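You operate a simulated robot arm through the tools that you are given. There is no shell and no other tool. Be economical: measure what you need, move in short steps, check, and stop when the job is done.

Carry out the task below with a simulated two-armed robot. There is one attempt and no reset: what you move stays moved.

TASK
End the test on P2: pump vented, hose on its post, blue cap on, its tee handle open.
Fine: open the flat green handle before the hose comes off and leave it open; hose and cap before the tee handle; nothing may leak.

The check looks at the end state, three seconds after you hand in, the way a careful person would. Anything else that was tipped, shoved, dropped, spilled or broken makes it a failure. Lids that push on must go on centred and level and be pressed home; caps that screw on are set level and turned clockwise until they are tight.

THE ROBOT
Two 7-joint arms with two-finger grippers on one trunk, on a base that drives. Base frame: it is fixed to the floor where the robot stands at the start and does not move with it; the origin is under the middle of the robot, x ahead of it, y to its left, z up. Readings come in mm, degrees, newtons and seconds.
The left shoulder is at the start at [46, 175, 1198], the right one opposite. With the tool pointing down near the work surface each hand reaches from about 100 to 840 mm from the robot's upright axis, wherever it stands, measured 20 degrees to its own side. Places, roughly: blue tee handle [-600, 400, 1100]; brass nipple top [400, 300, 900]; brass screw [800, 300, 1100]; flat green handle [700, 200, 900]; flat white handle [200, 300, 1000]; flat yellow handle [-1100, 400, 1000]; green tee handle [-700, 400, 1000]; grey post top [500, 200, 900]; grey zero button [300, 400, 1300]; orange span button [300, 400, 1200]; red slide switch [700, 400, 1200]; red tee handle [-800, 400, 1100]; ribbed red knob [400, 300, 1400]; small blue knob [700, 300, 1200]; small green button [700, 400, 1300]; small minus button [700, 400, 1300]. Payload 2.94 kg a hand.
The TCP of each hand is the grasp point between the finger pads, 30 mm short of the fingertips. In the tool frame z runs along the fingers and y along their closing line. The gripper opens to 138 mm. The gripper's body begins 109 mm behind the TCP.
Orientation is told as [roll, pitch, yaw] about the base's x, y, z axes, in that order, counted from this pose: with the fingers straight down and closing along the base's y, the tool's x points along the base's -x, its y along +y and its z along -z.

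THE INTERFACE
- The arms move only by the tool play_rows. It takes "left_motion", "right_motion" or both (then of equal length, played together; a hand with none holds still); each is one flat list of numbers, 6 for each row, row after row: the shift along the base's x, y, z in units of 40 mm (1.0 is 40 mm), then the turn, a rotation vector about the base's x, y, z in units of 8 degrees (1.0 is 8 degrees). In form: [tx, ty, tz, rx, ry, rz, tx, ty, tz, rx, ry, rz, ...]. A call has 1 to 12 rows; each row shifts and turns the commanded pose from where the row before left it. "left_grip" and "right_grip" are, for a hand that has rows, the opening in per cent of the stroke, from 0 (shut) to 100 (fully open), set as the call begins (left out, the last holds). A call with a number of a shift or a turn outside -1 to 1 is refused whole. Rows are played at 5 a second. More than 50 mm and 8.6 degrees between two rows, or a gripper value outside its range, and nothing of the call is played. Where a pose cannot be reached the arm comes as near as it can. A force on the tool above 40 N (or 10 N above the force at the start of the call, whichever is more), or a blocked arm, ends the call early, and 0.2 s more pass. The fingers move at their own pace and stop on an object; they squeeze with about 30 N. The grip force told is the motor's: it shows also when the fingers shut on nothing. Time passes only in rows, and 0.2 s behind the last, so rows that do not move let the fingers close. The reply holds the time, the measured pose of the TCP, the force on the tool along the base axes, the opening and the grip force, in the units named above and with some noise, with the torque about the TCP (base axes, N m) and any sound that the robot's microphone picked up, and new pictures: "views" is both (left out), scene, wrist or none (wrist: the cameras of the hands that moved).
- Cameras (640 x 400 px; columns grow to the right, rows downward): "scene" is now at [55.7, 65.7, 1661.6]; the picture's right is [0.96, -0.27, -0.00], its down [-0.23, -0.82, -0.52] and it looks along [0.14, 0.50, -0.86] (base axes); focal length 214 px, centre (320, 200). "left" rides on the left gripper at [71, -19, -146] in its tool frame; the picture's right is [0.26, 0.97, 0.00], its down [-0.85, 0.23, -0.48] and it looks along [-0.46, 0.12, 0.88] (tool axes); focal length 280 px, centre (320, 200). "right" rides on the right gripper at [71, 19, -146] in its tool frame; the picture's right is [-0.26, 0.96, 0.00], its down [-0.85, -0.23, -0.48] and it looks along [-0.46, -0.12, 0.88] (tool axes); focal length 280 px, centre (320, 200). There is no depth. A picture from a camera that has moved, and an enlarged one, comes with that camera's place and axes in the base frame and with its lens.
- raise_lower(by): slides the trunk up (or, below 0, down) by that many mm; the arms and the scene camera ride with it, the base frame stays. It gives what a move gives, with no picture.
- base_move(legs): drives the robot by 1 to 6 legs, each [ahead, turn to the left] in mm and degrees, along the robot's own axes; the way and the turn of a leg run together, so that a leg with both is an arc; at most 1500 mm and 180 degrees a leg. The arms and the cameras ride along, it lands a little off, and it stops where it bumps. It gives what a move gives, and a new picture of the scene camera.
- pan_tilt(pan, tilt): turns the head with the scene camera to pan (to the left, within 120 degrees either way) and tilt (down, from -29 to 69), counted from straight ahead of the robot. It gives what a move gives, and a new picture of the scene camera.
- close_up(camera, box): a new picture of the part [left, top, right, bottom] of that camera's present view, enlarged. No time passes.
- sign_off(): hands the job in; it is judged then, once.

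Work in short steps. Places have to be worked out from the pictures, the camera data and where the tool is seen: move nearer, look again, correct. Check each grasp and each placing, and mend what went wrong. You have 120 turns and 260 pictures in all, those below and enlarged ones among them. Open the grippers and draw the arms clear of the work before you hand the job in, unless the task says otherwise; then end with one line.

The tools are called as a command line: name --argument value ..., lists and objects as JSON in quotes. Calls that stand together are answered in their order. play_rows: Moves the arms, as the interface text tells. Its arguments: {"type":"object","properties":{"left_motion":{"type":"array","items":{"type":"number"}},"left_grip":{"type":"number"},"right_motion":{"type":"array","items":{"type":"number"}},"right_grip":{"type":"number"},"views":{"type":"string","enum":["both","scene","wrist","none"]}},"required":[]} The other tools are called the same way: raise_lower (by) slides the trunk up or down; base_move (legs) drives the base; pan_tilt (pan, tilt) turns the head that bears the scene camera; close_up (camera, box) takes an enlarged picture of a part of a camera's view; sign_off () hands the job in.

At the start:

```text
t: 0.0
left_position: [2.1, 340.1, 227.8]
left_ee_rot: [1.2, -1.3, -7.5]
left_ft_force: [-1.0, 0.2, 0.4]
left_moment: [0.06, 0.01, 0.02]
left_width: 138.0
left_grasp_force: 0.1
right_position: [429.6, 38.7, 1249.4]
right_ee_rot: [0.0, 0.0, 0.1]
right_ft_force: [0.7, -0.2, 0.3]
right_moment: [-0.03, 0.03, -0.03]
right_width: 137.6
right_grasp_force: 0.1
trunk travel left (down, up): [-370.0, 364.0]
robot x, y, heading: [-0.3, -3.8, 0.2]
head pan, tilt: [74.5, 58.8]
```

scene: 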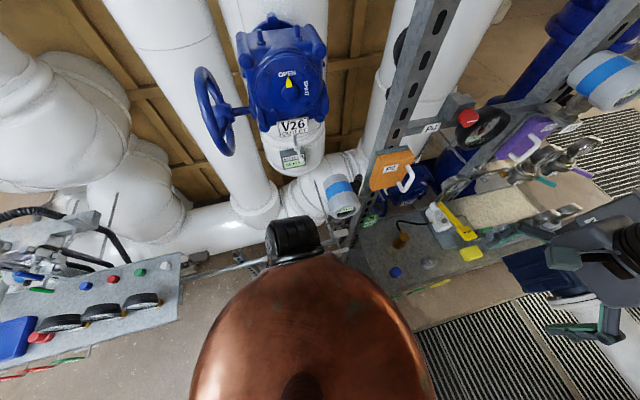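
right: 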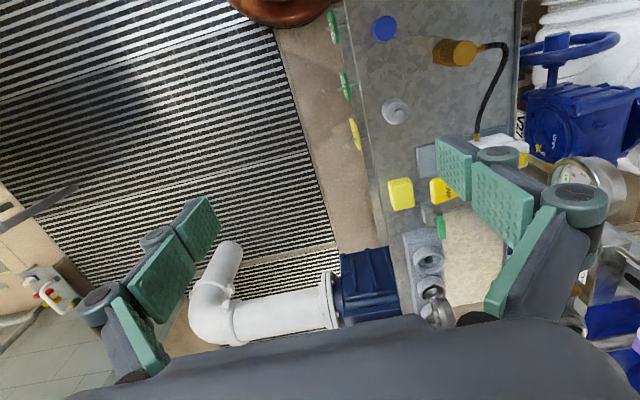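
left: 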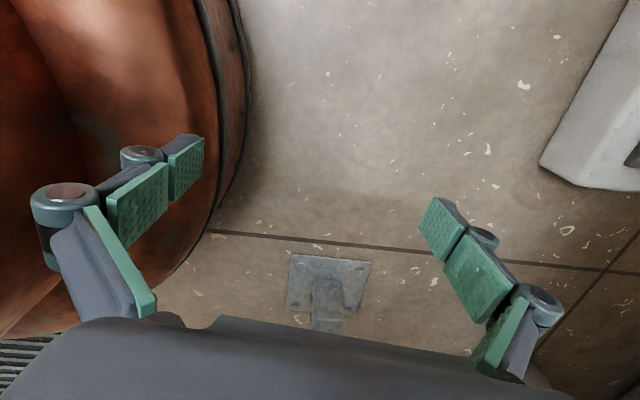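

The scene shows a bench to the right with a blue cap, hose end, posts and a gauge board. I look around first, ahead and to the left.

pan_tilt --pan 30 --tilt 50

close_up --camera "scene" --box '[0, 0, 640, 400]'

close_up --camera "right" --box '[320, 0, 640, 340]'

```text
t: 1.1
left_position: [2.8, 339.9, 228.1]
left_ee_rot: [1.1, -1.2, -7.4]
left_ft_force: [-0.5, -0.5, -0.9]
left_moment: [-0.01, -0.02, 0.03]
left_width: 138.4
left_grasp_force: 0.1
right_position: [429.4, 38.6, 1248.8]
right_ee_rot: [0.0, 0.0, 0.0]
right_ft_force: [0.9, -0.1, 0.0]
right_moment: [0.0, 0.04, 0.0]
right_width: 138.2
right_grasp_force: 0.1
trunk travel left (down, up): [-370.0, 364.0]
robot x, y, heading: [0.9, -2.2, -0.1]
head pan, tilt: [30.0, 50.0]
camera scene: at [104.2, 38.7, 1672.7], right [0.5, -0.87, 0.0], down [-0.66, -0.38, -0.64], along [0.56, 0.32, -0.77], focal length 214 px, centre (320, 200)
```

scene: 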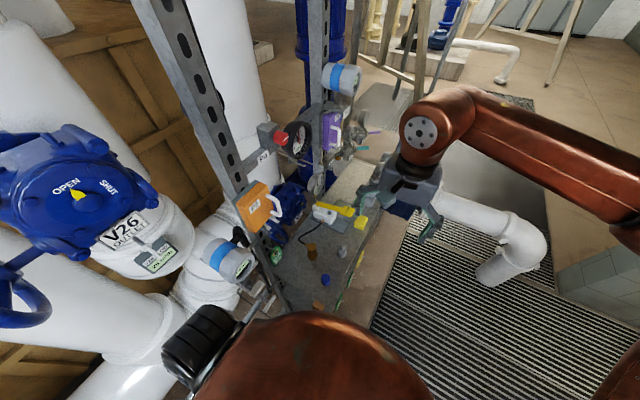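

```text
1.00 times, centred on (320, 200) of scene (not enlarged: the box is as wide or as high as the picture)
camera zoom: at [104.2, 38.7, 1672.7], right [0.5, -0.87, 0.0], down [-0.66, -0.38, -0.64], along [0.56, 0.32, -0.77], focal length 214 px, centre (320, 200)
```

zoom: 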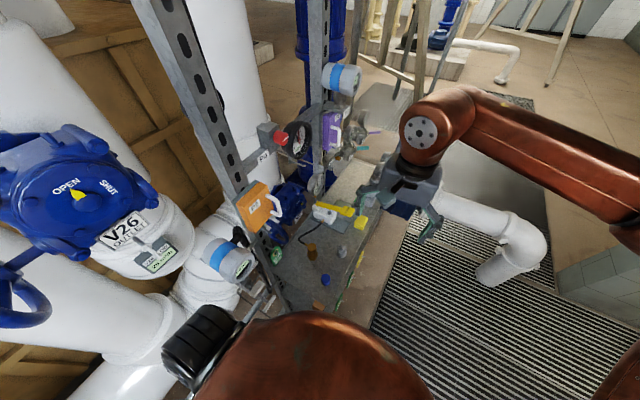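

```text
1.18 times, centred on (480, 170) of right
camera zoom: at [358.4, 58.8, 1395.0], right [0.26, 0.97, 0.0], down [0.85, -0.23, 0.48], along [0.46, -0.12, -0.88], focal length 330 px, centre (132, 235)
```

zoom: 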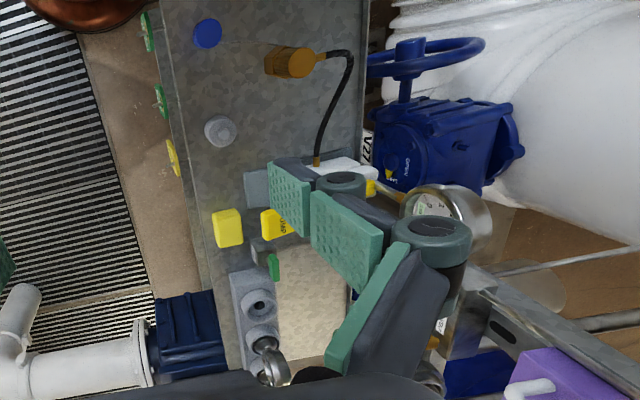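

The working bench is ahead-left. Now I look left and behind at the panel with the tee handles, and enlarge.

close_up --camera "scene" --box '[200, 100, 400, 320]'

pan_tilt --pan 115 --tilt 40

```text
1.82 times, centred on (300, 210) of scene
camera zoom: at [104.2, 38.7, 1672.7], right [0.5, -0.87, 0.0], down [-0.66, -0.38, -0.64], along [0.56, 0.32, -0.77], focal length 390 px, centre (356, 182)
```

zoom: 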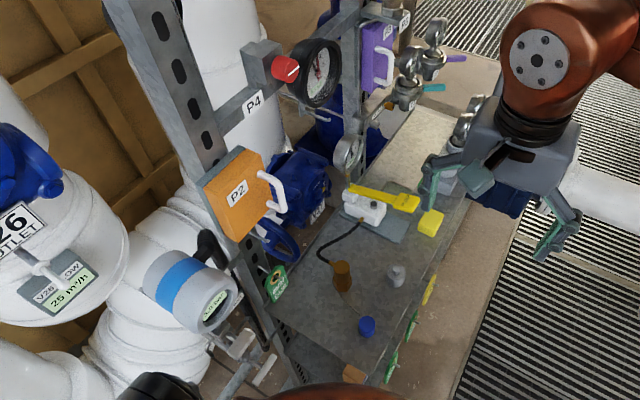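

```text
t: 2.7
left_position: [1.8, 340.0, 227.9]
left_ee_rot: [1.2, -1.1, -7.3]
left_ft_force: [0.4, 0.3, 0.3]
left_moment: [-0.03, 0.04, 0.01]
left_width: 137.9
left_grasp_force: 0.1
right_position: [430.1, 38.3, 1249.0]
right_ee_rot: [0.0, -0.1, 0.0]
right_ft_force: [0.3, -0.1, -0.2]
right_moment: [0.01, 0.01, 0.01]
right_width: 138.2
right_grasp_force: 0.0
trunk travel left (down, up): [-370.0, 364.0]
robot x, y, heading: [-0.0, -0.1, 0.1]
head pan, tilt: [115.0, 40.0]
camera scene: at [1.7, 77.2, 1686.9], right [0.91, 0.42, 0.0], down [0.27, -0.58, -0.77], along [-0.32, 0.69, -0.64], focal length 214 px, centre (320, 200)
```

scene: 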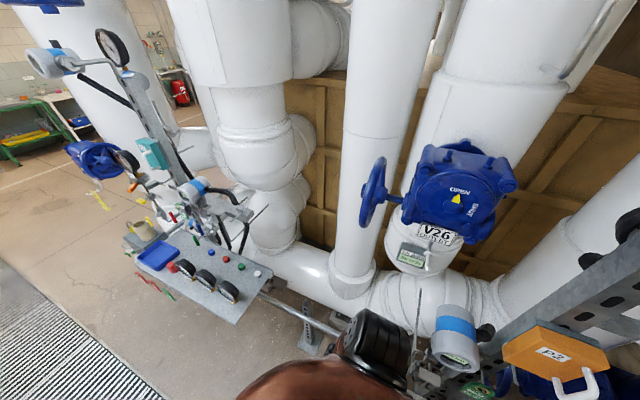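

close_up --camera "scene" --box '[110, 130, 290, 310]'

close_up --camera "scene" --box '[20, 10, 220, 200]'

pan_tilt --pan 20 --tilt 15

```text
2.22 times, centred on (200, 220) of scene
camera zoom: at [1.7, 77.2, 1686.9], right [0.91, 0.42, 0.0], down [0.27, -0.58, -0.77], along [-0.32, 0.69, -0.64], focal length 477 px, centre (587, 156)
```

zoom: 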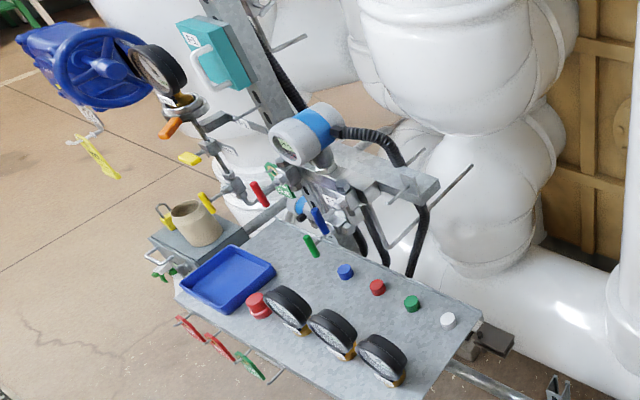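

```text
2.11 times, centred on (120, 105) of scene
camera zoom: at [1.7, 77.2, 1686.9], right [0.91, 0.42, 0.0], down [0.27, -0.58, -0.77], along [-0.32, 0.69, -0.64], focal length 452 px, centre (741, 400)
```

zoom: 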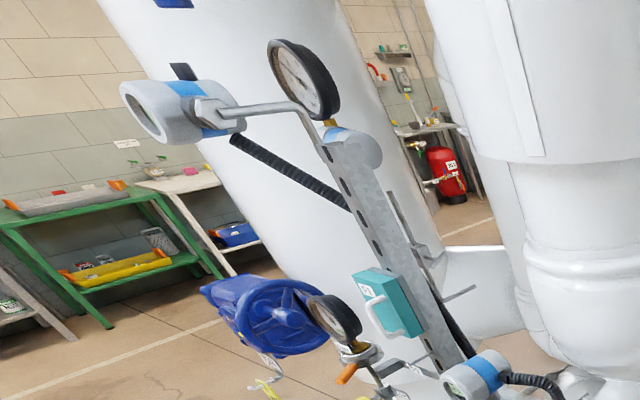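

```text
t: 4.4
left_position: [1.9, 341.1, 227.3]
left_ee_rot: [1.2, -1.1, -7.5]
left_ft_force: [-0.4, -0.2, 0.1]
left_moment: [-0.01, 0.03, 0.0]
left_width: 137.7
left_grasp_force: 0.0
right_position: [430.2, 37.9, 1248.8]
right_ee_rot: [0.0, -0.1, -0.1]
right_ft_force: [0.0, 0.4, 0.4]
right_moment: [0.04, -0.03, 0.0]
right_width: 137.9
right_grasp_force: 0.1
trunk travel left (down, up): [-370.0, 364.0]
robot x, y, heading: [-3.0, -4.6, -0.2]
head pan, tilt: [20.0, 15.0]
camera scene: at [125.3, 32.1, 1726.5], right [0.34, -0.94, 0.0], down [-0.24, -0.09, -0.97], along [0.91, 0.33, -0.26], focal length 214 px, centre (320, 200)
```

scene: 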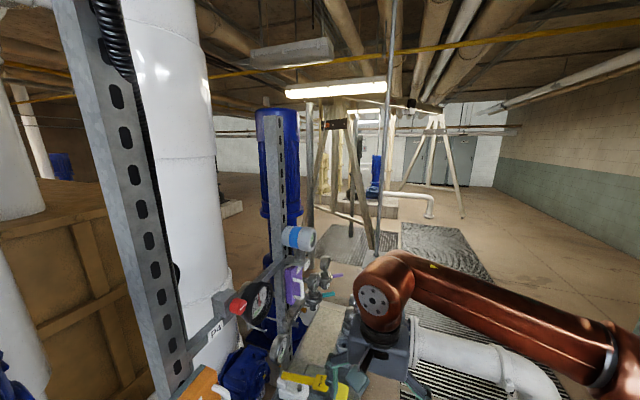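

I need an unobstructed look at the bench, so I draw the right arm to the right (away, free air) and look again.

play_rows --right_motion '[0, -1, 0.5, 0, 0, 0, 0, -1, 0.5, 0, 0, 0, 0, -1, 0.5, 0, 0, 0, 0, -1, 0, 0, 0, 0, 0, -1, 0, 0, 0, 0, 0, -1, 0, 0, 0, 0]' --views "none"

pan_tilt --pan 30 --tilt 45

close_up --camera "scene" --box '[220, 70, 420, 200]'

close_up --camera "scene" --box '[200, 160, 400, 290]'

```text
t: 5.8
left_position: [1.5, 340.3, 228.8]
left_ee_rot: [1.3, -1.1, -7.4]
left_ft_force: [-0.4, -0.5, 0.9]
left_moment: [0.0, 0.0, -0.01]
left_width: 138.0
left_grasp_force: 0.0
right_position: [430.1, -203.0, 1308.4]
right_ee_rot: [0.1, 0.0, 0.0]
right_ft_force: [-1.2, 0.3, -0.3]
right_moment: [0.05, -0.01, 0.03]
right_width: 138.3
right_grasp_force: 0.0
trunk travel left (down, up): [-370.0, 364.0]
robot x, y, heading: [-0.6, -0.5, 0.0]
head pan, tilt: [20.0, 15.0]
```

```text
t: 6.8
left_position: [1.6, 340.6, 227.6]
left_ee_rot: [1.3, -1.2, -7.5]
left_ft_force: [-0.3, -1.3, -0.8]
left_moment: [0.01, 0.02, -0.01]
left_width: 137.9
left_grasp_force: 0.1
right_position: [429.9, -201.3, 1308.4]
right_ee_rot: [0.0, 0.0, 0.0]
right_ft_force: [-0.6, -0.8, 0.1]
right_moment: [-0.03, 0.0, -0.02]
right_width: 137.9
right_grasp_force: 0.1
trunk travel left (down, up): [-370.0, 364.0]
robot x, y, heading: [0.6, -1.8, -0.1]
head pan, tilt: [30.0, 45.0]
camera scene: at [108.2, 40.6, 1679.7], right [0.5, -0.87, 0.0], down [-0.61, -0.35, -0.71], along [0.61, 0.35, -0.71], focal length 214 px, centre (320, 200)
```

scene: 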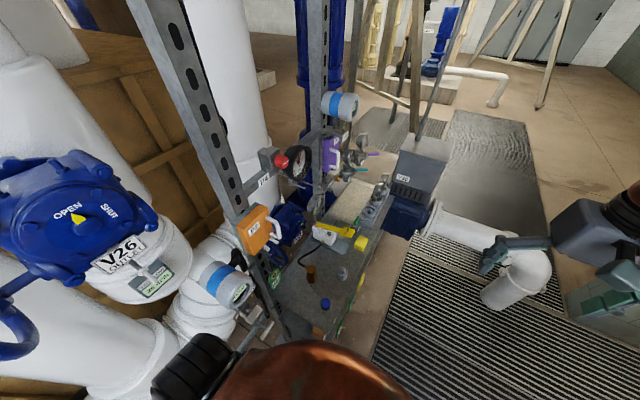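

```text
3.08 times, centred on (320, 135) of scene
camera zoom: at [108.2, 40.6, 1679.7], right [0.5, -0.87, 0.0], down [-0.61, -0.35, -0.71], along [0.61, 0.35, -0.71], focal length 660 px, centre (320, 400)
```

zoom: 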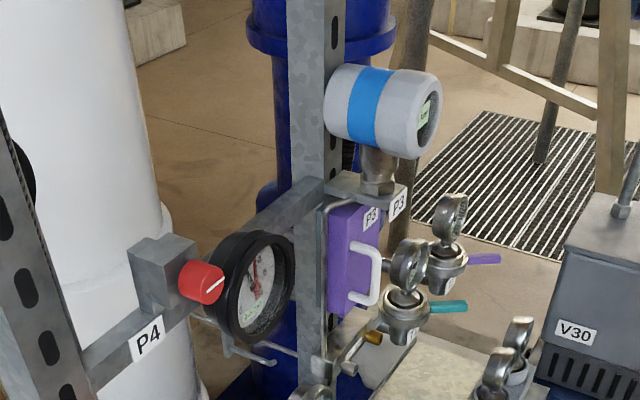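

```text
3.08 times, centred on (300, 225) of scene
camera zoom: at [108.2, 40.6, 1679.7], right [0.5, -0.87, 0.0], down [-0.61, -0.35, -0.71], along [0.61, 0.35, -0.71], focal length 660 px, centre (382, 123)
```

zoom: 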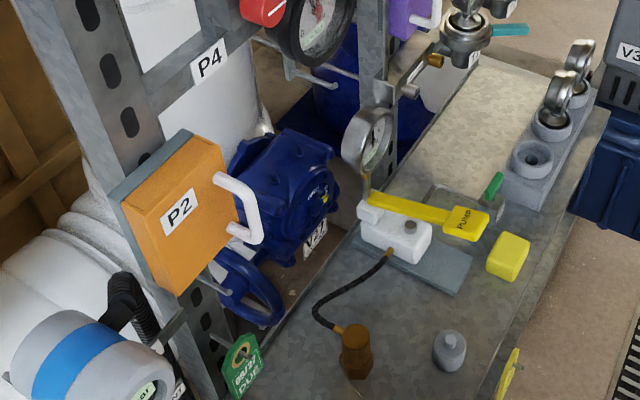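

P2's box is orange, the pump with green vent handle, brass hose end, grey post and blue cap are on the bench. Now I look for P2's tee handle around the lower-left transmitter.

pan_tilt --pan 60 --tilt 55

close_up --camera "scene" --box '[300, 120, 480, 280]'

close_up --camera "scene" --box '[220, 160, 340, 260]'

```text
t: 7.7
left_position: [1.7, 340.9, 227.8]
left_ee_rot: [1.1, -1.2, -7.4]
left_ft_force: [0.0, -0.1, 0.5]
left_moment: [-0.01, -0.03, -0.02]
left_width: 138.1
left_grasp_force: 0.0
right_position: [430.4, -201.2, 1308.2]
right_ee_rot: [0.0, 0.1, 0.0]
right_ft_force: [-1.1, -0.5, 0.1]
right_moment: [0.03, -0.01, 0.0]
right_width: 138.3
right_grasp_force: 0.0
trunk travel left (down, up): [-370.0, 364.0]
robot x, y, heading: [-5.6, -1.1, 0.1]
head pan, tilt: [60.0, 55.0]
camera scene: at [73.7, 62.3, 1666.3], right [0.87, -0.5, 0.0], down [-0.41, -0.71, -0.57], along [0.29, 0.5, -0.82], focal length 214 px, centre (320, 200)
```

scene: 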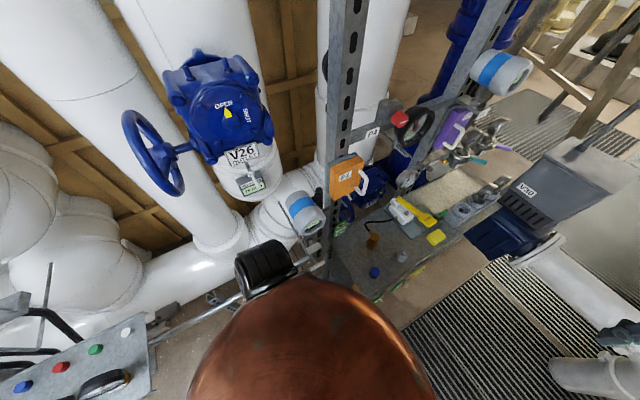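

```text
2.50 times, centred on (390, 200) of scene
camera zoom: at [73.7, 62.3, 1666.3], right [0.87, -0.5, 0.0], down [-0.41, -0.71, -0.57], along [0.29, 0.5, -0.82], focal length 536 px, centre (145, 200)
```

zoom: 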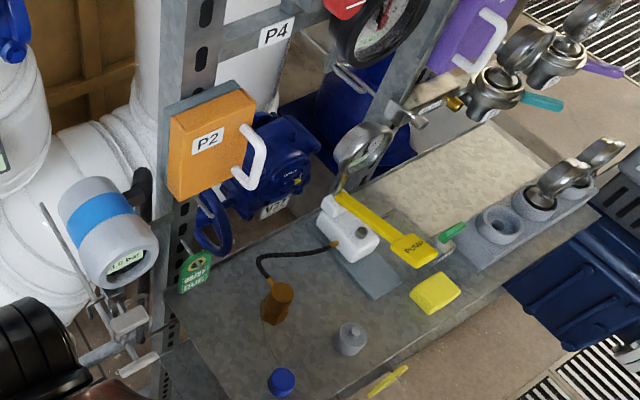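

```text
4.00 times, centred on (280, 210) of scene
camera zoom: at [73.7, 62.3, 1666.3], right [0.87, -0.5, 0.0], down [-0.41, -0.71, -0.57], along [0.29, 0.5, -0.82], focal length 858 px, centre (480, 160)
```

zoom: 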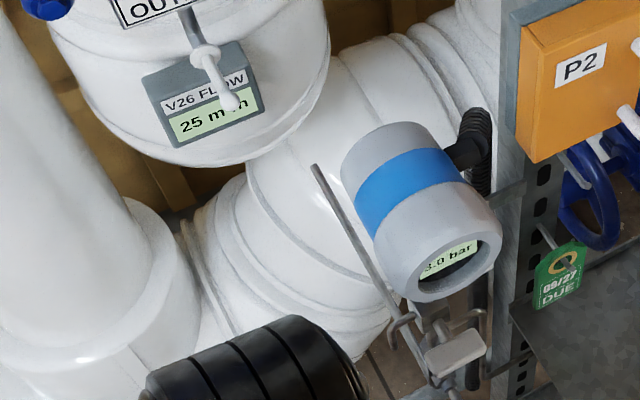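

P2's transmitter reads 3.0 bar; the area beneath it is hidden by my own left arm. I lift the left hand straight up in free space next to the body and watch.

play_rows --left_motion '[0, 0, 1, 0, 0, 0, 0, 0, 1, 0, 0, 0, 0, 0, 1, 0, 0, 0, 0, 0, 1, 0, 0, 0, 0, 0, 1, 0, 0, 0]' --left_grip 0

```text
t: 8.9
left_position: [1.7, 340.5, 428.2]
left_ee_rot: [1.2, -1.1, -7.3]
left_ft_force: [-0.6, 0.2, 0.2]
left_moment: [0.01, 0.01, 0.03]
left_width: 26.9
left_grasp_force: 1.2
right_position: [429.4, -202.0, 1308.5]
right_ee_rot: [0.0, 0.0, 0.0]
right_ft_force: [-0.3, -0.7, 0.1]
right_moment: [0.02, -0.01, 0.0]
right_width: 138.0
right_grasp_force: 0.0
trunk travel left (down, up): [-370.0, 364.0]
robot x, y, heading: [-2.5, 0.4, -0.2]
head pan, tilt: [60.0, 55.0]
camera scene: at [73.1, 62.2, 1666.3], right [0.87, -0.5, 0.0], down [-0.41, -0.71, -0.57], along [0.29, 0.5, -0.82], focal length 214 px, centre (320, 200)
camera left: at [-74.2, 328.6, 572.7], right [-0.14, 0.99, 0.01], down [0.86, 0.11, 0.5], along [0.49, 0.08, -0.87], focal length 280 px, centre (320, 200)
```

scene: 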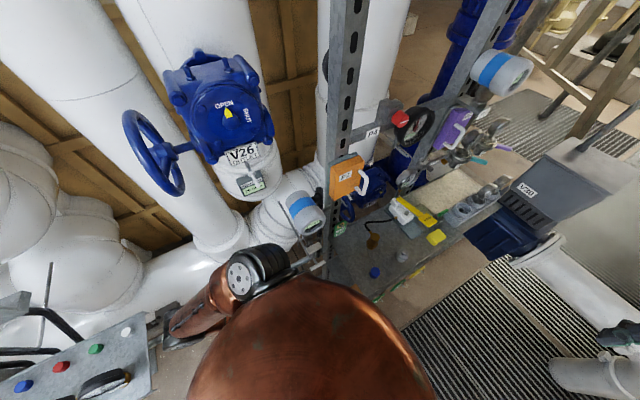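
left: 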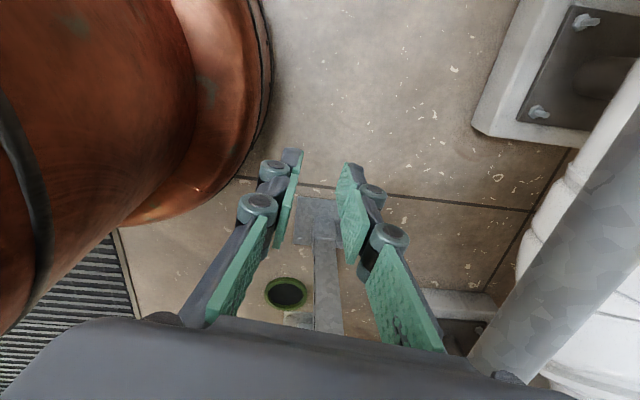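

The elbow bends without contact so far; I keep lifting the left hand in steps.

play_rows --left_motion '[0, 0, 1, 0, 0, 0, 0, 0, 1, 0, 0, 0, 0, 0, 1, 0, 0, 0, 0, 0, 1, 0, 0, 0, 0, 0, 1, 0, 0, 0]'

```text
t: 10.1
left_position: [2.9, 340.1, 627.5]
left_ee_rot: [1.2, -1.2, -7.5]
left_ft_force: [0.9, 0.5, 0.7]
left_moment: [-0.01, 0.0, -0.01]
left_width: 0.0
left_grasp_force: 28.3
right_position: [430.5, -202.4, 1308.0]
right_ee_rot: [0.1, 0.0, 0.0]
right_ft_force: [0.0, 0.1, 0.2]
right_moment: [0.01, -0.01, 0.02]
right_width: 138.0
right_grasp_force: 0.1
trunk travel left (down, up): [-370.0, 364.0]
robot x, y, heading: [2.9, 0.3, 0.1]
head pan, tilt: [60.0, 55.0]
camera scene: at [73.3, 62.0, 1666.3], right [0.87, -0.5, 0.0], down [-0.41, -0.71, -0.57], along [0.29, 0.5, -0.82], focal length 214 px, centre (320, 200)
camera left: at [-75.2, 328.3, 771.3], right [-0.14, 0.99, 0.01], down [0.86, 0.11, 0.5], along [0.49, 0.08, -0.87], focal length 280 px, centre (320, 200)
```

scene: 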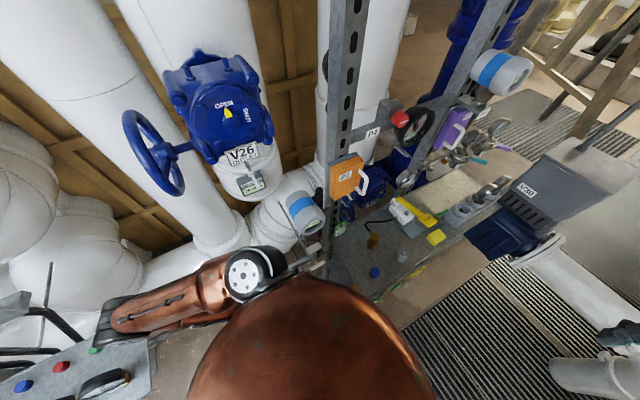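
left: 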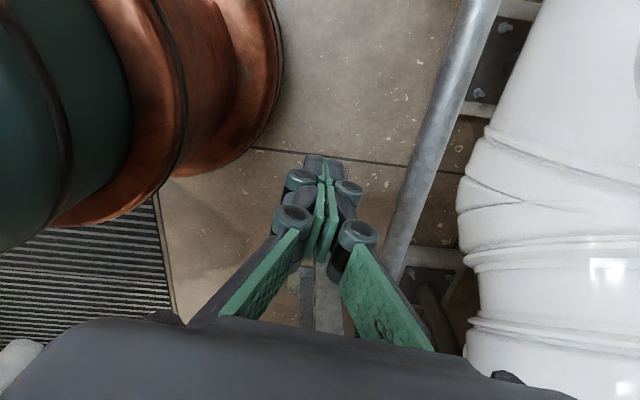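

The left elbow folds back toward the other station's table. I raise the trunk to lift elbow and hand straight up away from it.

raise_lower --by 300

pan_tilt --pan 60 --tilt 60

```text
t: 13.1
left_position: [1.2, 339.7, 926.9]
left_ee_rot: [1.2, -1.2, -7.4]
left_ft_force: [-0.6, 0.5, -0.2]
left_moment: [0.04, 0.02, 0.0]
left_width: 0.0
left_grasp_force: 28.0
right_position: [429.2, -202.1, 1608.2]
right_ee_rot: [0.0, 0.1, 0.0]
right_ft_force: [-0.6, 0.5, 0.4]
right_moment: [0.03, 0.0, 0.0]
right_width: 138.1
right_grasp_force: 0.2
trunk travel left (down, up): [-670.0, 64.0]
robot x, y, heading: [2.1, 1.9, -0.0]
head pan, tilt: [60.0, 55.0]
```

```text
t: 13.8
left_position: [2.2, 340.4, 927.8]
left_ee_rot: [1.2, -1.1, -7.5]
left_ft_force: [0.7, 0.2, -0.4]
left_moment: [-0.01, -0.05, 0.02]
left_width: 0.0
left_grasp_force: 27.9
right_position: [430.7, -201.9, 1607.8]
right_ee_rot: [0.1, -0.1, 0.0]
right_ft_force: [0.9, 0.1, 0.0]
right_moment: [0.0, -0.01, 0.0]
right_width: 137.8
right_grasp_force: 0.2
trunk travel left (down, up): [-670.0, 64.0]
robot x, y, heading: [2.0, 0.6, 0.1]
head pan, tilt: [60.0, 60.0]
camera scene: at [14.5, 57.6, 1960.0], right [0.87, -0.5, 0.0], down [-0.43, -0.75, -0.5], along [0.25, 0.43, -0.87], focal length 214 px, centre (320, 200)
```

scene: 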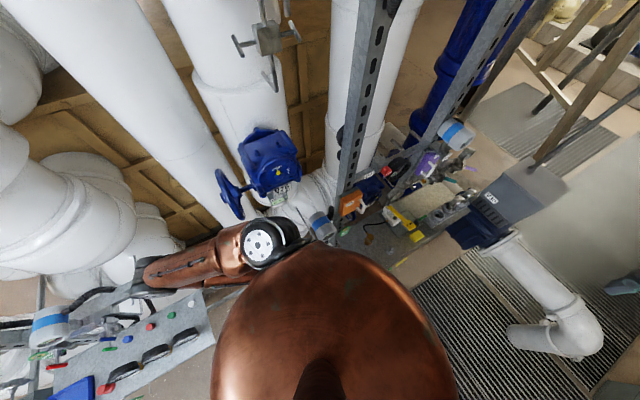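

Clear. I now lift the left hand further so that its camera looks at P2's transmitter fittings from the near side.

play_rows --left_motion '[0, -0.5, 1, 0, 0, 0, 0, -0.5, 1, 0, 0, 0, 0, 0, 1, 0, 0, 0, 0, 0, 1, 0, 0, 0, 0, 0, 1, 0, 0, 0]'

```text
t: 15.0
left_position: [3.2, 320.7, 966.4]
left_ee_rot: [1.2, -1.3, -7.4]
left_ft_force: [0.1, 0.7, 0.6]
left_moment: [-0.04, -0.03, 0.03]
left_width: 0.0
left_grasp_force: 28.0
left hand out of reach, approached as far as the arm can: row 2, 3, 4, 5
right_position: [430.4, -201.1, 1608.5]
right_ee_rot: [0.0, 0.0, 0.1]
right_ft_force: [-0.5, 0.1, -0.3]
right_moment: [0.01, 0.0, -0.04]
right_width: 138.2
right_grasp_force: 0.1
trunk travel left (down, up): [-670.0, 64.0]
robot x, y, heading: [-3.4, 1.9, 0.0]
head pan, tilt: [60.0, 60.0]
camera scene: at [14.6, 58.2, 1960.0], right [0.87, -0.5, 0.0], down [-0.43, -0.75, -0.5], along [0.25, 0.43, -0.87], focal length 214 px, centre (320, 200)
camera left: at [-74.6, 308.4, 1110.7], right [-0.14, 0.99, 0.01], down [0.86, 0.11, 0.5], along [0.49, 0.08, -0.87], focal length 280 px, centre (320, 200)
```

scene: 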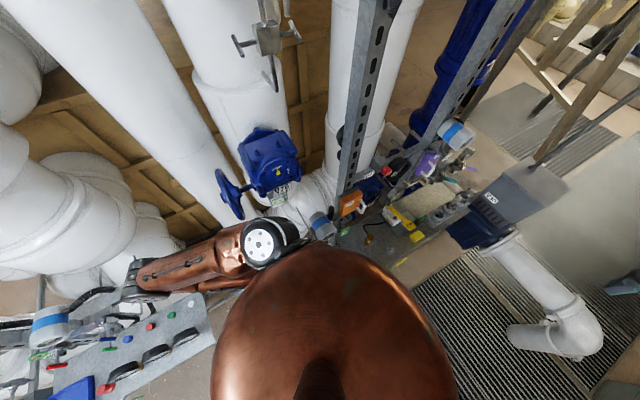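
left: 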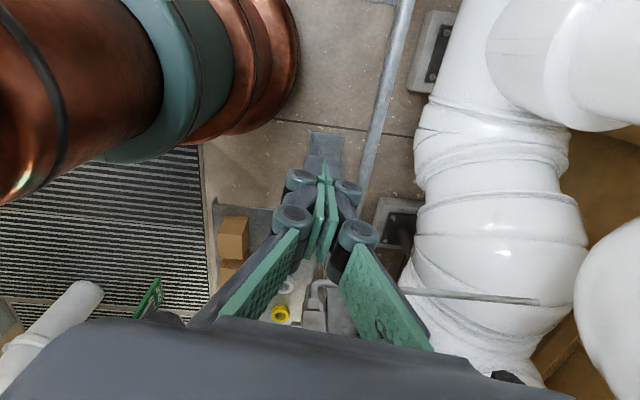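

The left hand can go no higher here. I use the right hand's camera: bring it to about (280, 40, 1300) turned to look toward +y at P2's fittings.

play_rows --right_motion '[-0.34, 0.55, -0.68, 0, 0, 1, -0.34, 0.55, -0.68, 0, 0, 1, -0.34, 0.55, -0.68, 0, 0, 1, -0.34, 0.55, -0.68, 0, 0, 1, -0.34, 0.55, -0.68, 0, 0, 1, -0.34, 0.55, -0.68, 0, 0, 1, -0.34, 0.55, -0.68, 0, 0, 1, -0.34, 0.55, -0.68, 0, 0, 1, -0.34, 0.55, -0.68, 0, 0, 1, -0.34, 0.55, -0.68, 0, 0, 1, -0.34, 0.55, -0.68, 0, 0, 1]' --right_grip 0

```text
t: 17.4
left_position: [3.0, 320.5, 966.6]
left_ee_rot: [1.0, -1.2, -7.5]
left_ft_force: [-0.3, 0.4, -0.2]
left_moment: [-0.02, 0.0, 0.01]
left_width: 0.0
left_grasp_force: 28.3
right_position: [280.6, 41.2, 1308.0]
right_ee_rot: [0.0, 0.1, 88.1]
right_ft_force: [-0.4, 0.0, -0.4]
right_moment: [-0.02, 0.0, -0.03]
right_width: 0.0
right_grasp_force: 28.5
trunk travel left (down, up): [-670.0, 64.0]
robot x, y, heading: [-0.7, 2.6, 0.0]
head pan, tilt: [60.0, 60.0]
camera scene: at [14.3, 59.8, 1959.9], right [0.87, -0.5, 0.0], down [-0.43, -0.75, -0.5], along [0.25, 0.43, -0.87], focal length 214 px, centre (320, 200)
camera right: at [258.4, -27.7, 1455.1], right [-0.96, 0.29, 0.0], down [0.26, 0.84, 0.48], along [0.14, 0.45, -0.88], focal length 280 px, centre (320, 200)
```

scene: 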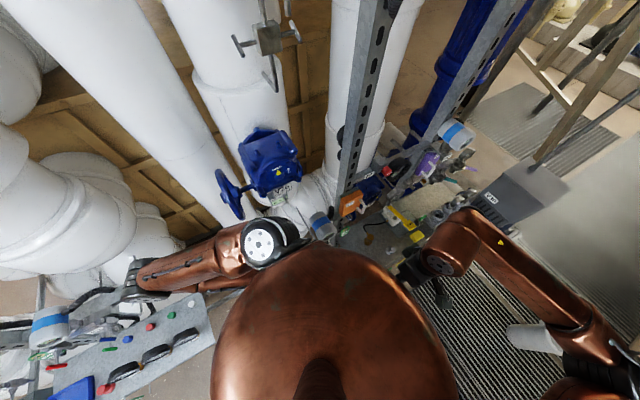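
right: 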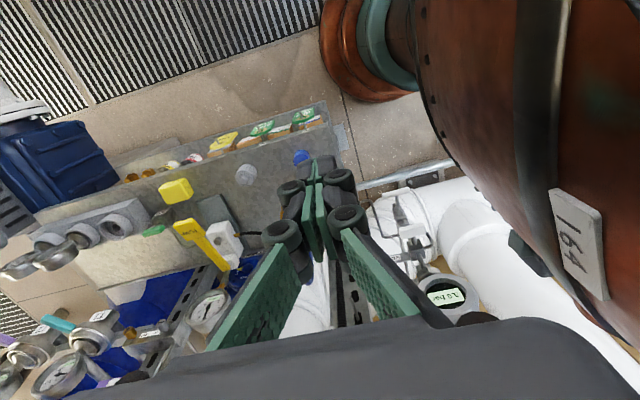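

P2's transmitter and fittings are seen near (420, 240). I enlarge that and the row of tags at the bench edge.

close_up --camera "right" --box '[350, 150, 500, 310]'

close_up --camera "right" --box '[110, 90, 350, 240]'

close_up --camera "right" --box '[0, 190, 260, 400]'

```text
2.50 times, centred on (425, 230) of right
camera zoom: at [258.4, -27.7, 1455.1], right [-0.96, 0.29, 0.0], down [0.26, 0.84, 0.48], along [0.14, 0.45, -0.88], focal length 701 px, centre (58, 125)
```

zoom: 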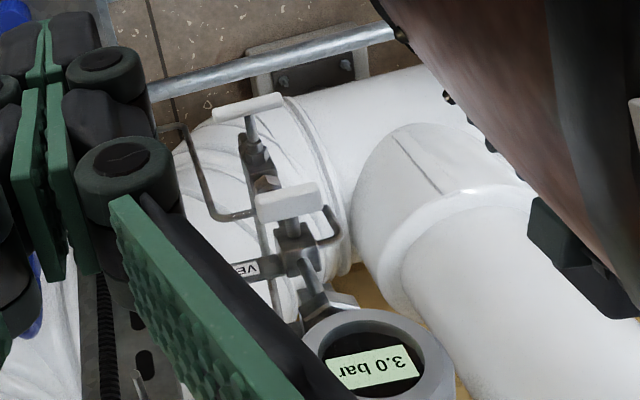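

```text
2.67 times, centred on (230, 165) of right
camera zoom: at [258.4, -27.7, 1455.1], right [-0.96, 0.29, 0.0], down [0.26, 0.84, 0.48], along [0.14, 0.45, -0.88], focal length 748 px, centre (560, 293)
```

zoom: 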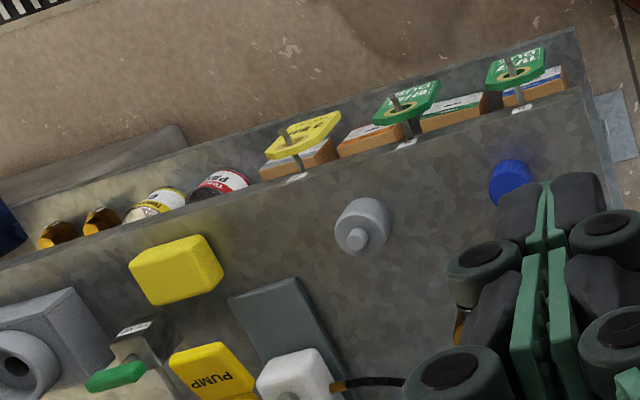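

```text
1.90 times, centred on (130, 295) of right
camera zoom: at [258.4, -27.7, 1455.1], right [-0.96, 0.29, 0.0], down [0.26, 0.84, 0.48], along [0.14, 0.45, -0.88], focal length 534 px, centre (682, 19)
```

zoom: 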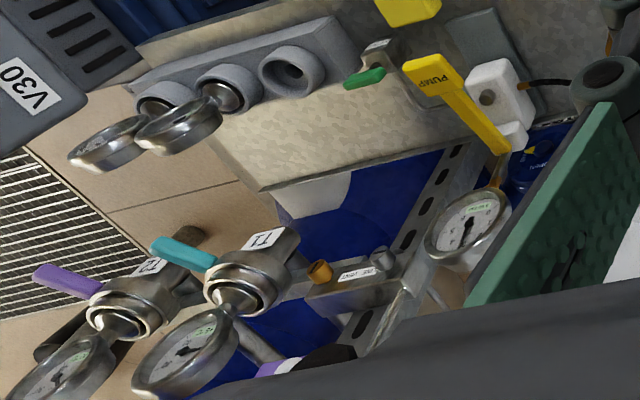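

P2 has two white handles, one labelled "VE…". I lower the right hand for a closer look.

play_rows --right_motion '[0, 0, -1, 0, 0, 1, 0, 0, -1, 0, 0, 1, 0, -0.5, -1, 0, 0, 1, 0, -0.5, -1, 0, 0, 0]' --views "wrist"

close_up --camera "right" --box '[300, 150, 500, 330]'

```text
t: 18.4
left_position: [2.8, 317.9, 967.6]
left_ee_rot: [1.4, -1.1, -7.4]
left_ft_force: [0.7, -1.1, 0.0]
left_moment: [0.04, 0.04, -0.02]
left_width: 0.0
left_grasp_force: 28.4
right_position: [277.2, 3.2, 1174.6]
right_ee_rot: [-3.0, 1.1, 104.9]
right_ft_force: [0.0, 0.4, -0.5]
right_moment: [0.01, 0.04, 0.01]
right_width: 0.3
right_grasp_force: 28.4
right hand out of reach, approached as far as the arm can: row 2, 3
trunk travel left (down, up): [-670.0, 64.0]
robot x, y, heading: [0.3, -0.5, 0.1]
head pan, tilt: [60.0, 60.0]
camera right: at [267.8, -69.4, 1320.4], right [-1.0, 0.01, -0.05], down [-0.02, 0.88, 0.47], along [0.05, 0.47, -0.88], focal length 280 px, centre (320, 200)
```

right: 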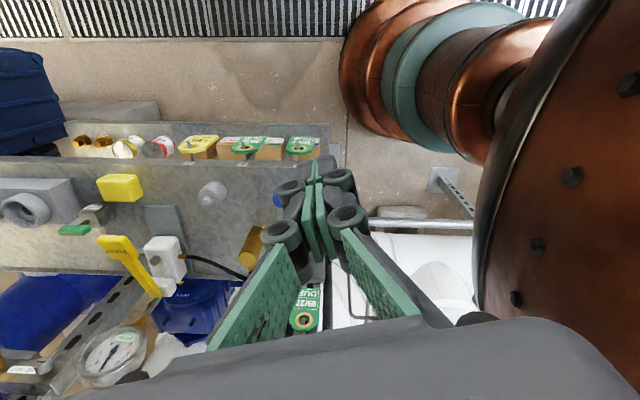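

```text
2.22 times, centred on (400, 240) of right
camera zoom: at [267.8, -69.4, 1320.4], right [-1.0, 0.01, -0.05], down [-0.02, 0.88, 0.47], along [0.05, 0.47, -0.88], focal length 623 px, centre (142, 111)
```

zoom: 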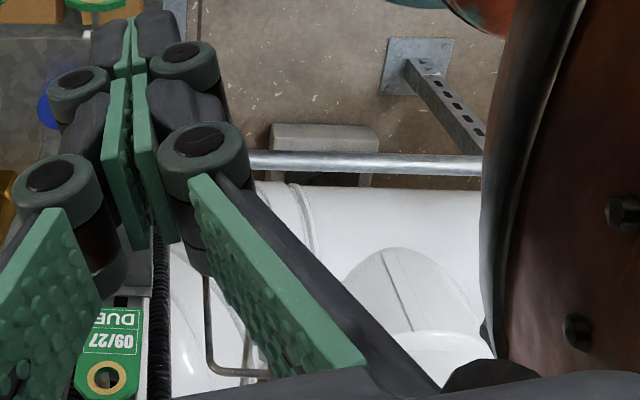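

The gripper hides it now. I tilt the hand to look more horizontally and shift it aside.

play_rows --right_motion '[0.8, -0.8, 0.8, 1, 0, -1, 0.8, -0.8, 0.8, 1, 0, -1, 0, -0.8, 0.8, 1, 0, 0]' --views "wrist"

close_up --camera "right" --box '[320, 120, 520, 300]'

```text
refused: row 1 steps farther than a row can; nothing moved
```

```text
2.22 times, centred on (420, 210) of right
camera zoom: at [267.8, -69.4, 1320.4], right [-1.0, 0.01, -0.05], down [-0.02, 0.88, 0.47], along [0.05, 0.47, -0.88], focal length 623 px, centre (98, 178)
```

zoom: 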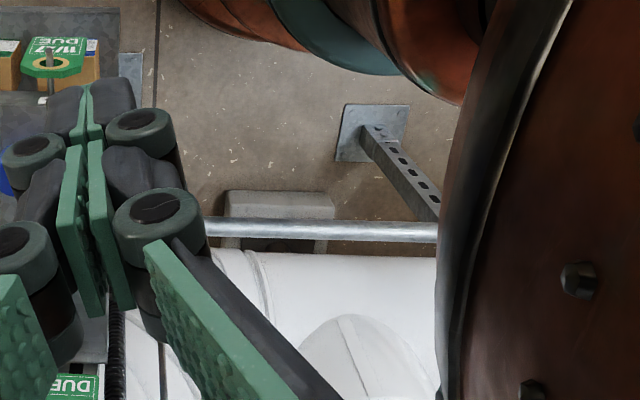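

Rotation too big per row; I resend with smaller turns.

play_rows --right_motion '[0.6, -0.6, 0.6, 1, 0, 0, 0.6, -0.6, 0.6, 1, 0, 0, 0.5, -0.6, 0.6, 1, 0, 0]' --views "wrist"

close_up --camera "right" --box '[320, 120, 520, 300]'

```text
t: 19.2
left_position: [0.2, 313.6, 969.7]
left_ee_rot: [1.5, -1.2, -7.3]
left_ft_force: [1.2, -1.0, 0.2]
left_moment: [0.18, -0.02, 0.04]
left_width: 0.0
left_grasp_force: 28.2
right_position: [340.8, -79.2, 1246.7]
right_ee_rot: [-9.5, -22.5, 105.9]
right_ft_force: [0.6, -1.5, 0.3]
right_moment: [0.16, 0.0, 0.02]
right_width: 0.0
right_grasp_force: 28.3
right hand out of reach, approached as far as the arm can: row 1
trunk travel left (down, up): [-670.0, 64.0]
robot x, y, heading: [-0.5, 2.0, 0.0]
head pan, tilt: [60.0, 60.0]
camera right: at [331.5, -203.2, 1350.0], right [-1.0, 0.03, -0.05], down [-0.02, 0.61, 0.79], along [0.05, 0.79, -0.61], focal length 280 px, centre (320, 200)
```

right: 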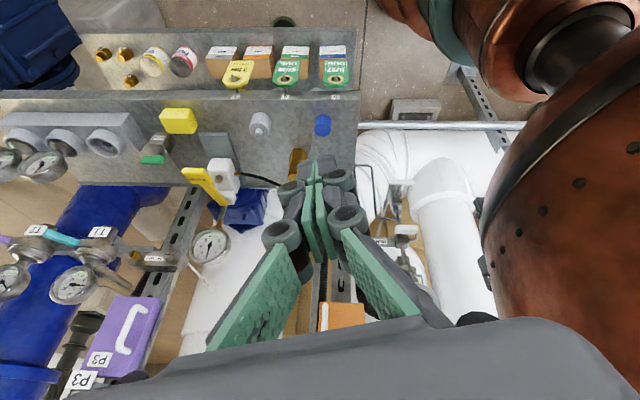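

```text
2.22 times, centred on (420, 210) of right
camera zoom: at [331.5, -203.2, 1350.0], right [-1.0, 0.03, -0.05], down [-0.02, 0.61, 0.79], along [0.05, 0.79, -0.61], focal length 623 px, centre (98, 178)
```

zoom: 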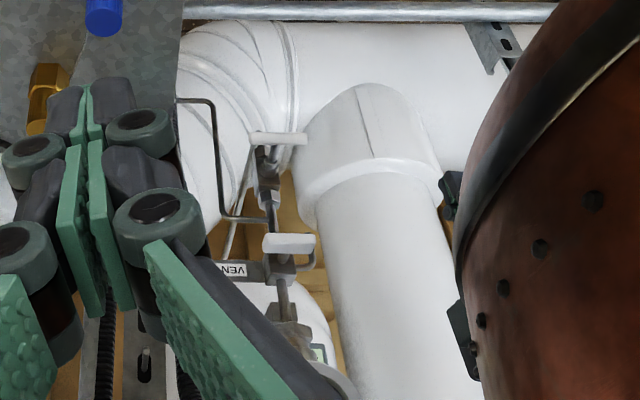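

Good angle (picture is upside-down: world up is image down). I move closer for legible labels.

play_rows --right_motion '[-0.3, 0.9, -0.6, 0, 0, 0, -0.3, 0.9, -0.6, 0, 0, 0, 0, 0.9, -0.6, 0, 0, 0]' --views "wrist"

close_up --camera "right" --box '[350, 140, 500, 300]'

```text
t: 20.0
left_position: [4.3, 319.7, 967.0]
left_ee_rot: [1.3, -1.2, -7.5]
left_ft_force: [0.1, 0.0, 0.2]
left_moment: [0.0, 0.04, 0.03]
left_width: 0.1
left_grasp_force: 28.7
right_position: [319.7, 39.5, 1174.8]
right_ee_rot: [-9.3, -21.9, 105.9]
right_ft_force: [0.5, -0.8, 0.2]
right_moment: [-0.01, 0.05, 0.01]
right_width: 0.3
right_grasp_force: 28.9
trunk travel left (down, up): [-670.0, 64.0]
robot x, y, heading: [1.9, 0.7, -0.1]
head pan, tilt: [60.0, 60.0]
camera right: at [310.7, -85.3, 1278.9], right [-1.0, 0.03, -0.05], down [-0.02, 0.61, 0.79], along [0.05, 0.79, -0.61], focal length 280 px, centre (320, 200)
```

right: 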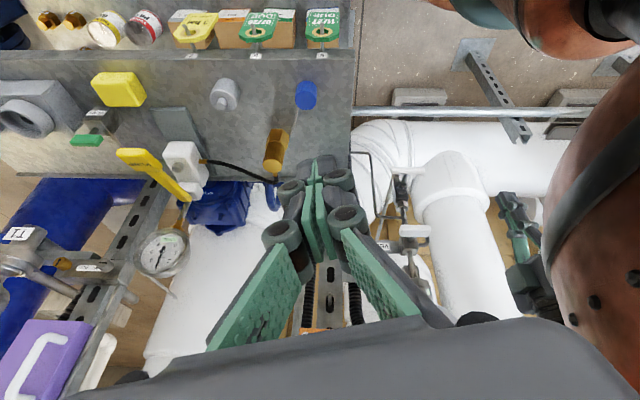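

```text
2.50 times, centred on (425, 220) of right
camera zoom: at [310.7, -85.3, 1278.9], right [-1.0, 0.03, -0.05], down [-0.02, 0.61, 0.79], along [0.05, 0.79, -0.61], focal length 701 px, centre (58, 150)
```

zoom: 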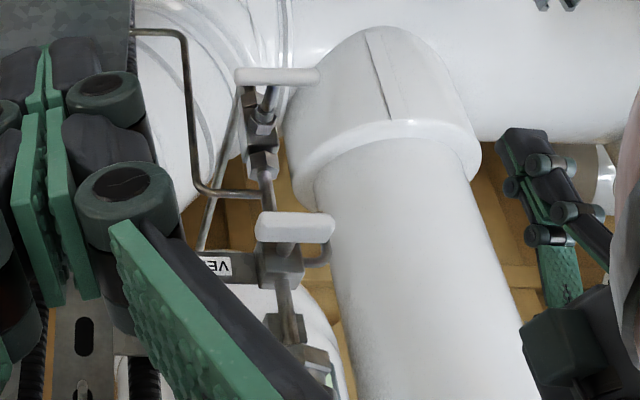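

The layout is now clear: bent tube leads to the nipple, the upper thick handle is VENT, the lower thin bar is P2's tee. Working at them needs the robot farther back, so I first withdraw the right hand, raise the trunk, and look behind for room to drive.

play_rows --right_motion '[0, -0.8, 0.9, 0, 0, 0, 0, -0.8, 0.9, 0, 0, 0, 0, -0.8, 0.9, 0, 0, 0, 0, -0.8, 0.9, -0.9, 0, 0, 0, -0.8, 0.9, -0.9, 0, 0, 0, -0.8, 0.9, -0.9, 0, 0, 0, -0.8, 0.5, 0, 0, -1, 0, -0.8, 0.5, 0, 0, -1]' --views "none"

raise_lower --by 64

pan_tilt --pan -110 --tilt 45

pan_tilt --pan -35 --tilt 45

```text
t: 21.8
left_position: [1.4, 319.1, 966.1]
left_ee_rot: [1.2, -1.2, -7.3]
left_ft_force: [0.3, 0.0, -0.1]
left_moment: [-0.01, -0.01, 0.0]
left_width: 0.0
left_grasp_force: 28.4
right_position: [302.0, -134.6, 1323.2]
right_ee_rot: [-3.6, -1.1, 88.7]
right_ft_force: [-0.3, -0.7, -0.5]
right_moment: [-0.01, 0.01, -0.01]
right_width: 0.1
right_grasp_force: 28.3
right hand out of reach, approached as far as the arm can: row 5, 6, 7, 8
trunk travel left (down, up): [-670.0, 64.0]
robot x, y, heading: [3.6, 0.5, -0.2]
head pan, tilt: [60.0, 60.0]
```

```text
t: 22.8
left_position: [2.5, 319.2, 1031.6]
left_ee_rot: [1.2, -1.3, -7.4]
left_ft_force: [0.0, -0.1, -0.5]
left_moment: [-0.01, 0.04, -0.02]
left_width: 0.0
left_grasp_force: 28.6
right_position: [303.9, -135.3, 1387.0]
right_ee_rot: [-3.6, -1.2, 88.8]
right_ft_force: [-0.5, 0.5, -1.1]
right_moment: [0.04, -0.01, 0.01]
right_width: 0.0
right_grasp_force: 28.4
trunk travel left (down, up): [-734.0, 0.0]
robot x, y, heading: [0.5, -0.9, 0.2]
head pan, tilt: [60.0, 60.0]
```

```text
t: 25.4
left_position: [2.5, 319.9, 1030.9]
left_ee_rot: [1.2, -1.1, -7.5]
left_ft_force: [-0.5, 0.1, -0.3]
left_moment: [0.04, 0.01, 0.02]
left_width: 0.3
left_grasp_force: 27.9
right_position: [303.1, -136.0, 1387.4]
right_ee_rot: [-3.5, -1.1, 88.8]
right_ft_force: [0.1, 1.1, 0.1]
right_moment: [0.01, 0.01, -0.01]
right_width: 0.1
right_grasp_force: 28.4
trunk travel left (down, up): [-734.0, 0.0]
robot x, y, heading: [3.3, -0.5, 0.1]
head pan, tilt: [-110.0, 45.0]
camera scene: at [-48.4, -76.1, 2043.3], right [-0.94, 0.34, 0.0], down [0.24, 0.66, -0.71], along [-0.24, -0.66, -0.71], focal length 214 px, centre (320, 200)
```

scene: 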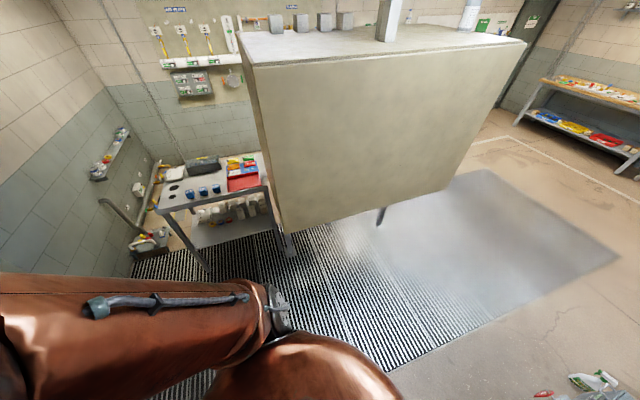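

```text
t: 26.9
left_position: [2.4, 319.7, 1031.1]
left_ee_rot: [1.1, -1.1, -7.5]
left_ft_force: [0.2, 0.4, 0.2]
left_moment: [0.01, -0.01, 0.03]
left_width: 0.0
left_grasp_force: 28.6
right_position: [302.8, -134.0, 1386.5]
right_ee_rot: [-3.6, -0.9, 88.8]
right_ft_force: [0.1, 1.0, 0.3]
right_moment: [-0.02, -0.04, -0.01]
right_width: 0.0
right_grasp_force: 28.7
trunk travel left (down, up): [-734.0, 0.0]
robot x, y, heading: [-1.0, 0.5, 0.2]
head pan, tilt: [-35.0, 45.0]
camera scene: at [46.0, -46.5, 2043.3], right [-0.57, -0.82, 0.0], down [-0.58, 0.41, -0.71], along [0.58, -0.41, -0.71], focal length 214 px, centre (320, 200)
```

scene: 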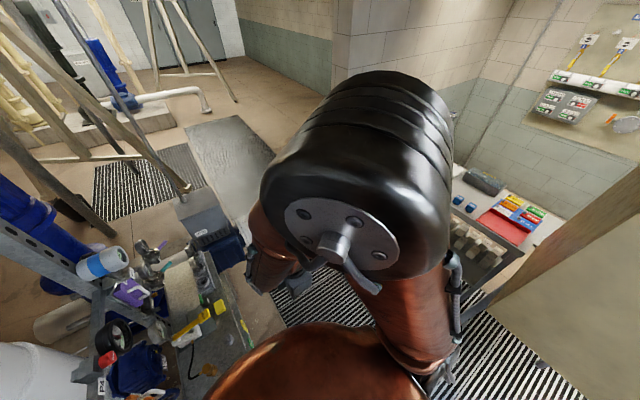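

Behind me is free to about y −1300. I turn left 45° in place (left hand clears the other table corner by about 50 mm), then check.

base_move --legs '[[0, 25]]'

pan_tilt --pan 85 --tilt 60

```text
t: 28.6
left_position: [-134.9, 290.9, 1030.2]
left_ee_rot: [1.2, -1.2, 17.8]
left_ft_force: [0.1, -0.4, 0.2]
left_moment: [0.0, -0.03, 0.0]
left_width: 0.0
left_grasp_force: 28.1
right_position: [331.4, 5.2, 1387.5]
right_ee_rot: [-3.6, -1.0, 114.0]
right_ft_force: [0.9, -0.2, -0.1]
right_moment: [0.0, 0.03, 0.0]
right_width: 0.0
right_grasp_force: 28.3
trunk travel left (down, up): [-734.0, 0.0]
robot x, y, heading: [-3.2, 1.4, 25.3]
head pan, tilt: [-35.0, 45.0]
camera scene: at [61.4, -22.5, 2043.3], right [-0.17, -0.99, 0.0], down [-0.7, 0.12, -0.71], along [0.7, -0.12, -0.71], focal length 214 px, centre (320, 200)
```

scene: 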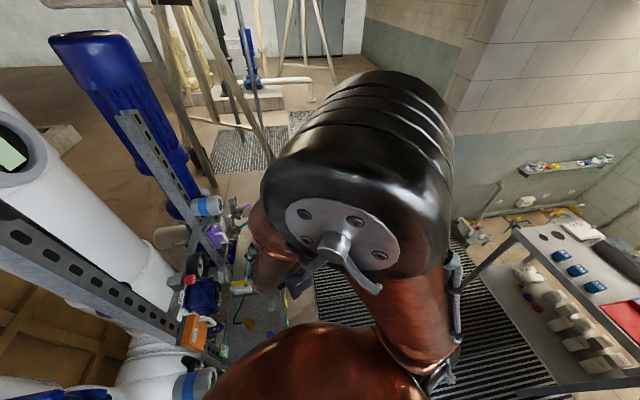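

```text
t: 30.6
left_position: [-135.0, 291.1, 1030.6]
left_ee_rot: [1.3, -1.2, 17.8]
left_ft_force: [-0.1, 0.4, 0.2]
left_moment: [0.01, -0.01, 0.0]
left_width: 0.0
left_grasp_force: 28.4
right_position: [331.3, 7.3, 1386.8]
right_ee_rot: [-3.7, -1.0, 114.1]
right_ft_force: [-0.3, -0.1, -0.4]
right_moment: [0.0, -0.04, 0.01]
right_width: 0.0
right_grasp_force: 28.6
trunk travel left (down, up): [-734.0, 0.0]
robot x, y, heading: [0.7, 1.0, 25.2]
head pan, tilt: [85.0, 60.0]
camera scene: at [-41.7, 54.0, 2023.8], right [0.94, 0.34, 0.0], down [0.3, -0.81, -0.5], along [-0.17, 0.47, -0.87], focal length 214 px, centre (320, 200)
```

scene: 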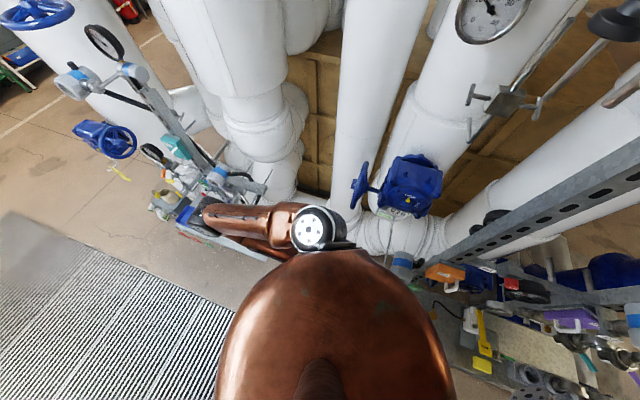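

Clear. Twenty degrees more, then reverse away from both stations.

base_move --legs '[[0, 20], [-250, 0]]'

```text
t: 33.5
left_position: [-401.3, 50.0, 1031.0]
left_ee_rot: [1.2, -1.2, 37.7]
left_ft_force: [0.5, 0.3, 0.4]
left_moment: [0.03, 0.0, 0.0]
left_width: 0.0
left_grasp_force: 28.5
right_position: [132.8, -57.6, 1386.2]
right_ee_rot: [-3.6, -1.2, 134.0]
right_ft_force: [-0.8, -0.3, 0.3]
right_moment: [0.01, 0.0, 0.0]
right_width: 0.1
right_grasp_force: 28.4
trunk travel left (down, up): [-734.0, 0.0]
robot x, y, heading: [-174.3, -176.1, 44.9]
head pan, tilt: [85.0, 60.0]
camera scene: at [-233.7, -140.5, 2023.8], right [0.76, 0.64, 0.0], down [0.56, -0.66, -0.5], along [-0.32, 0.38, -0.87], focal length 214 px, centre (320, 200)
```

scene: 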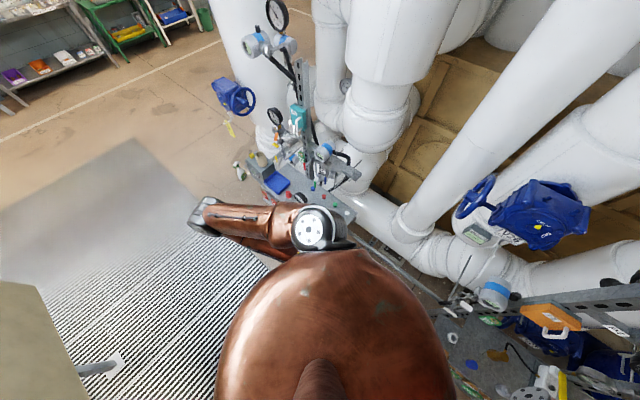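

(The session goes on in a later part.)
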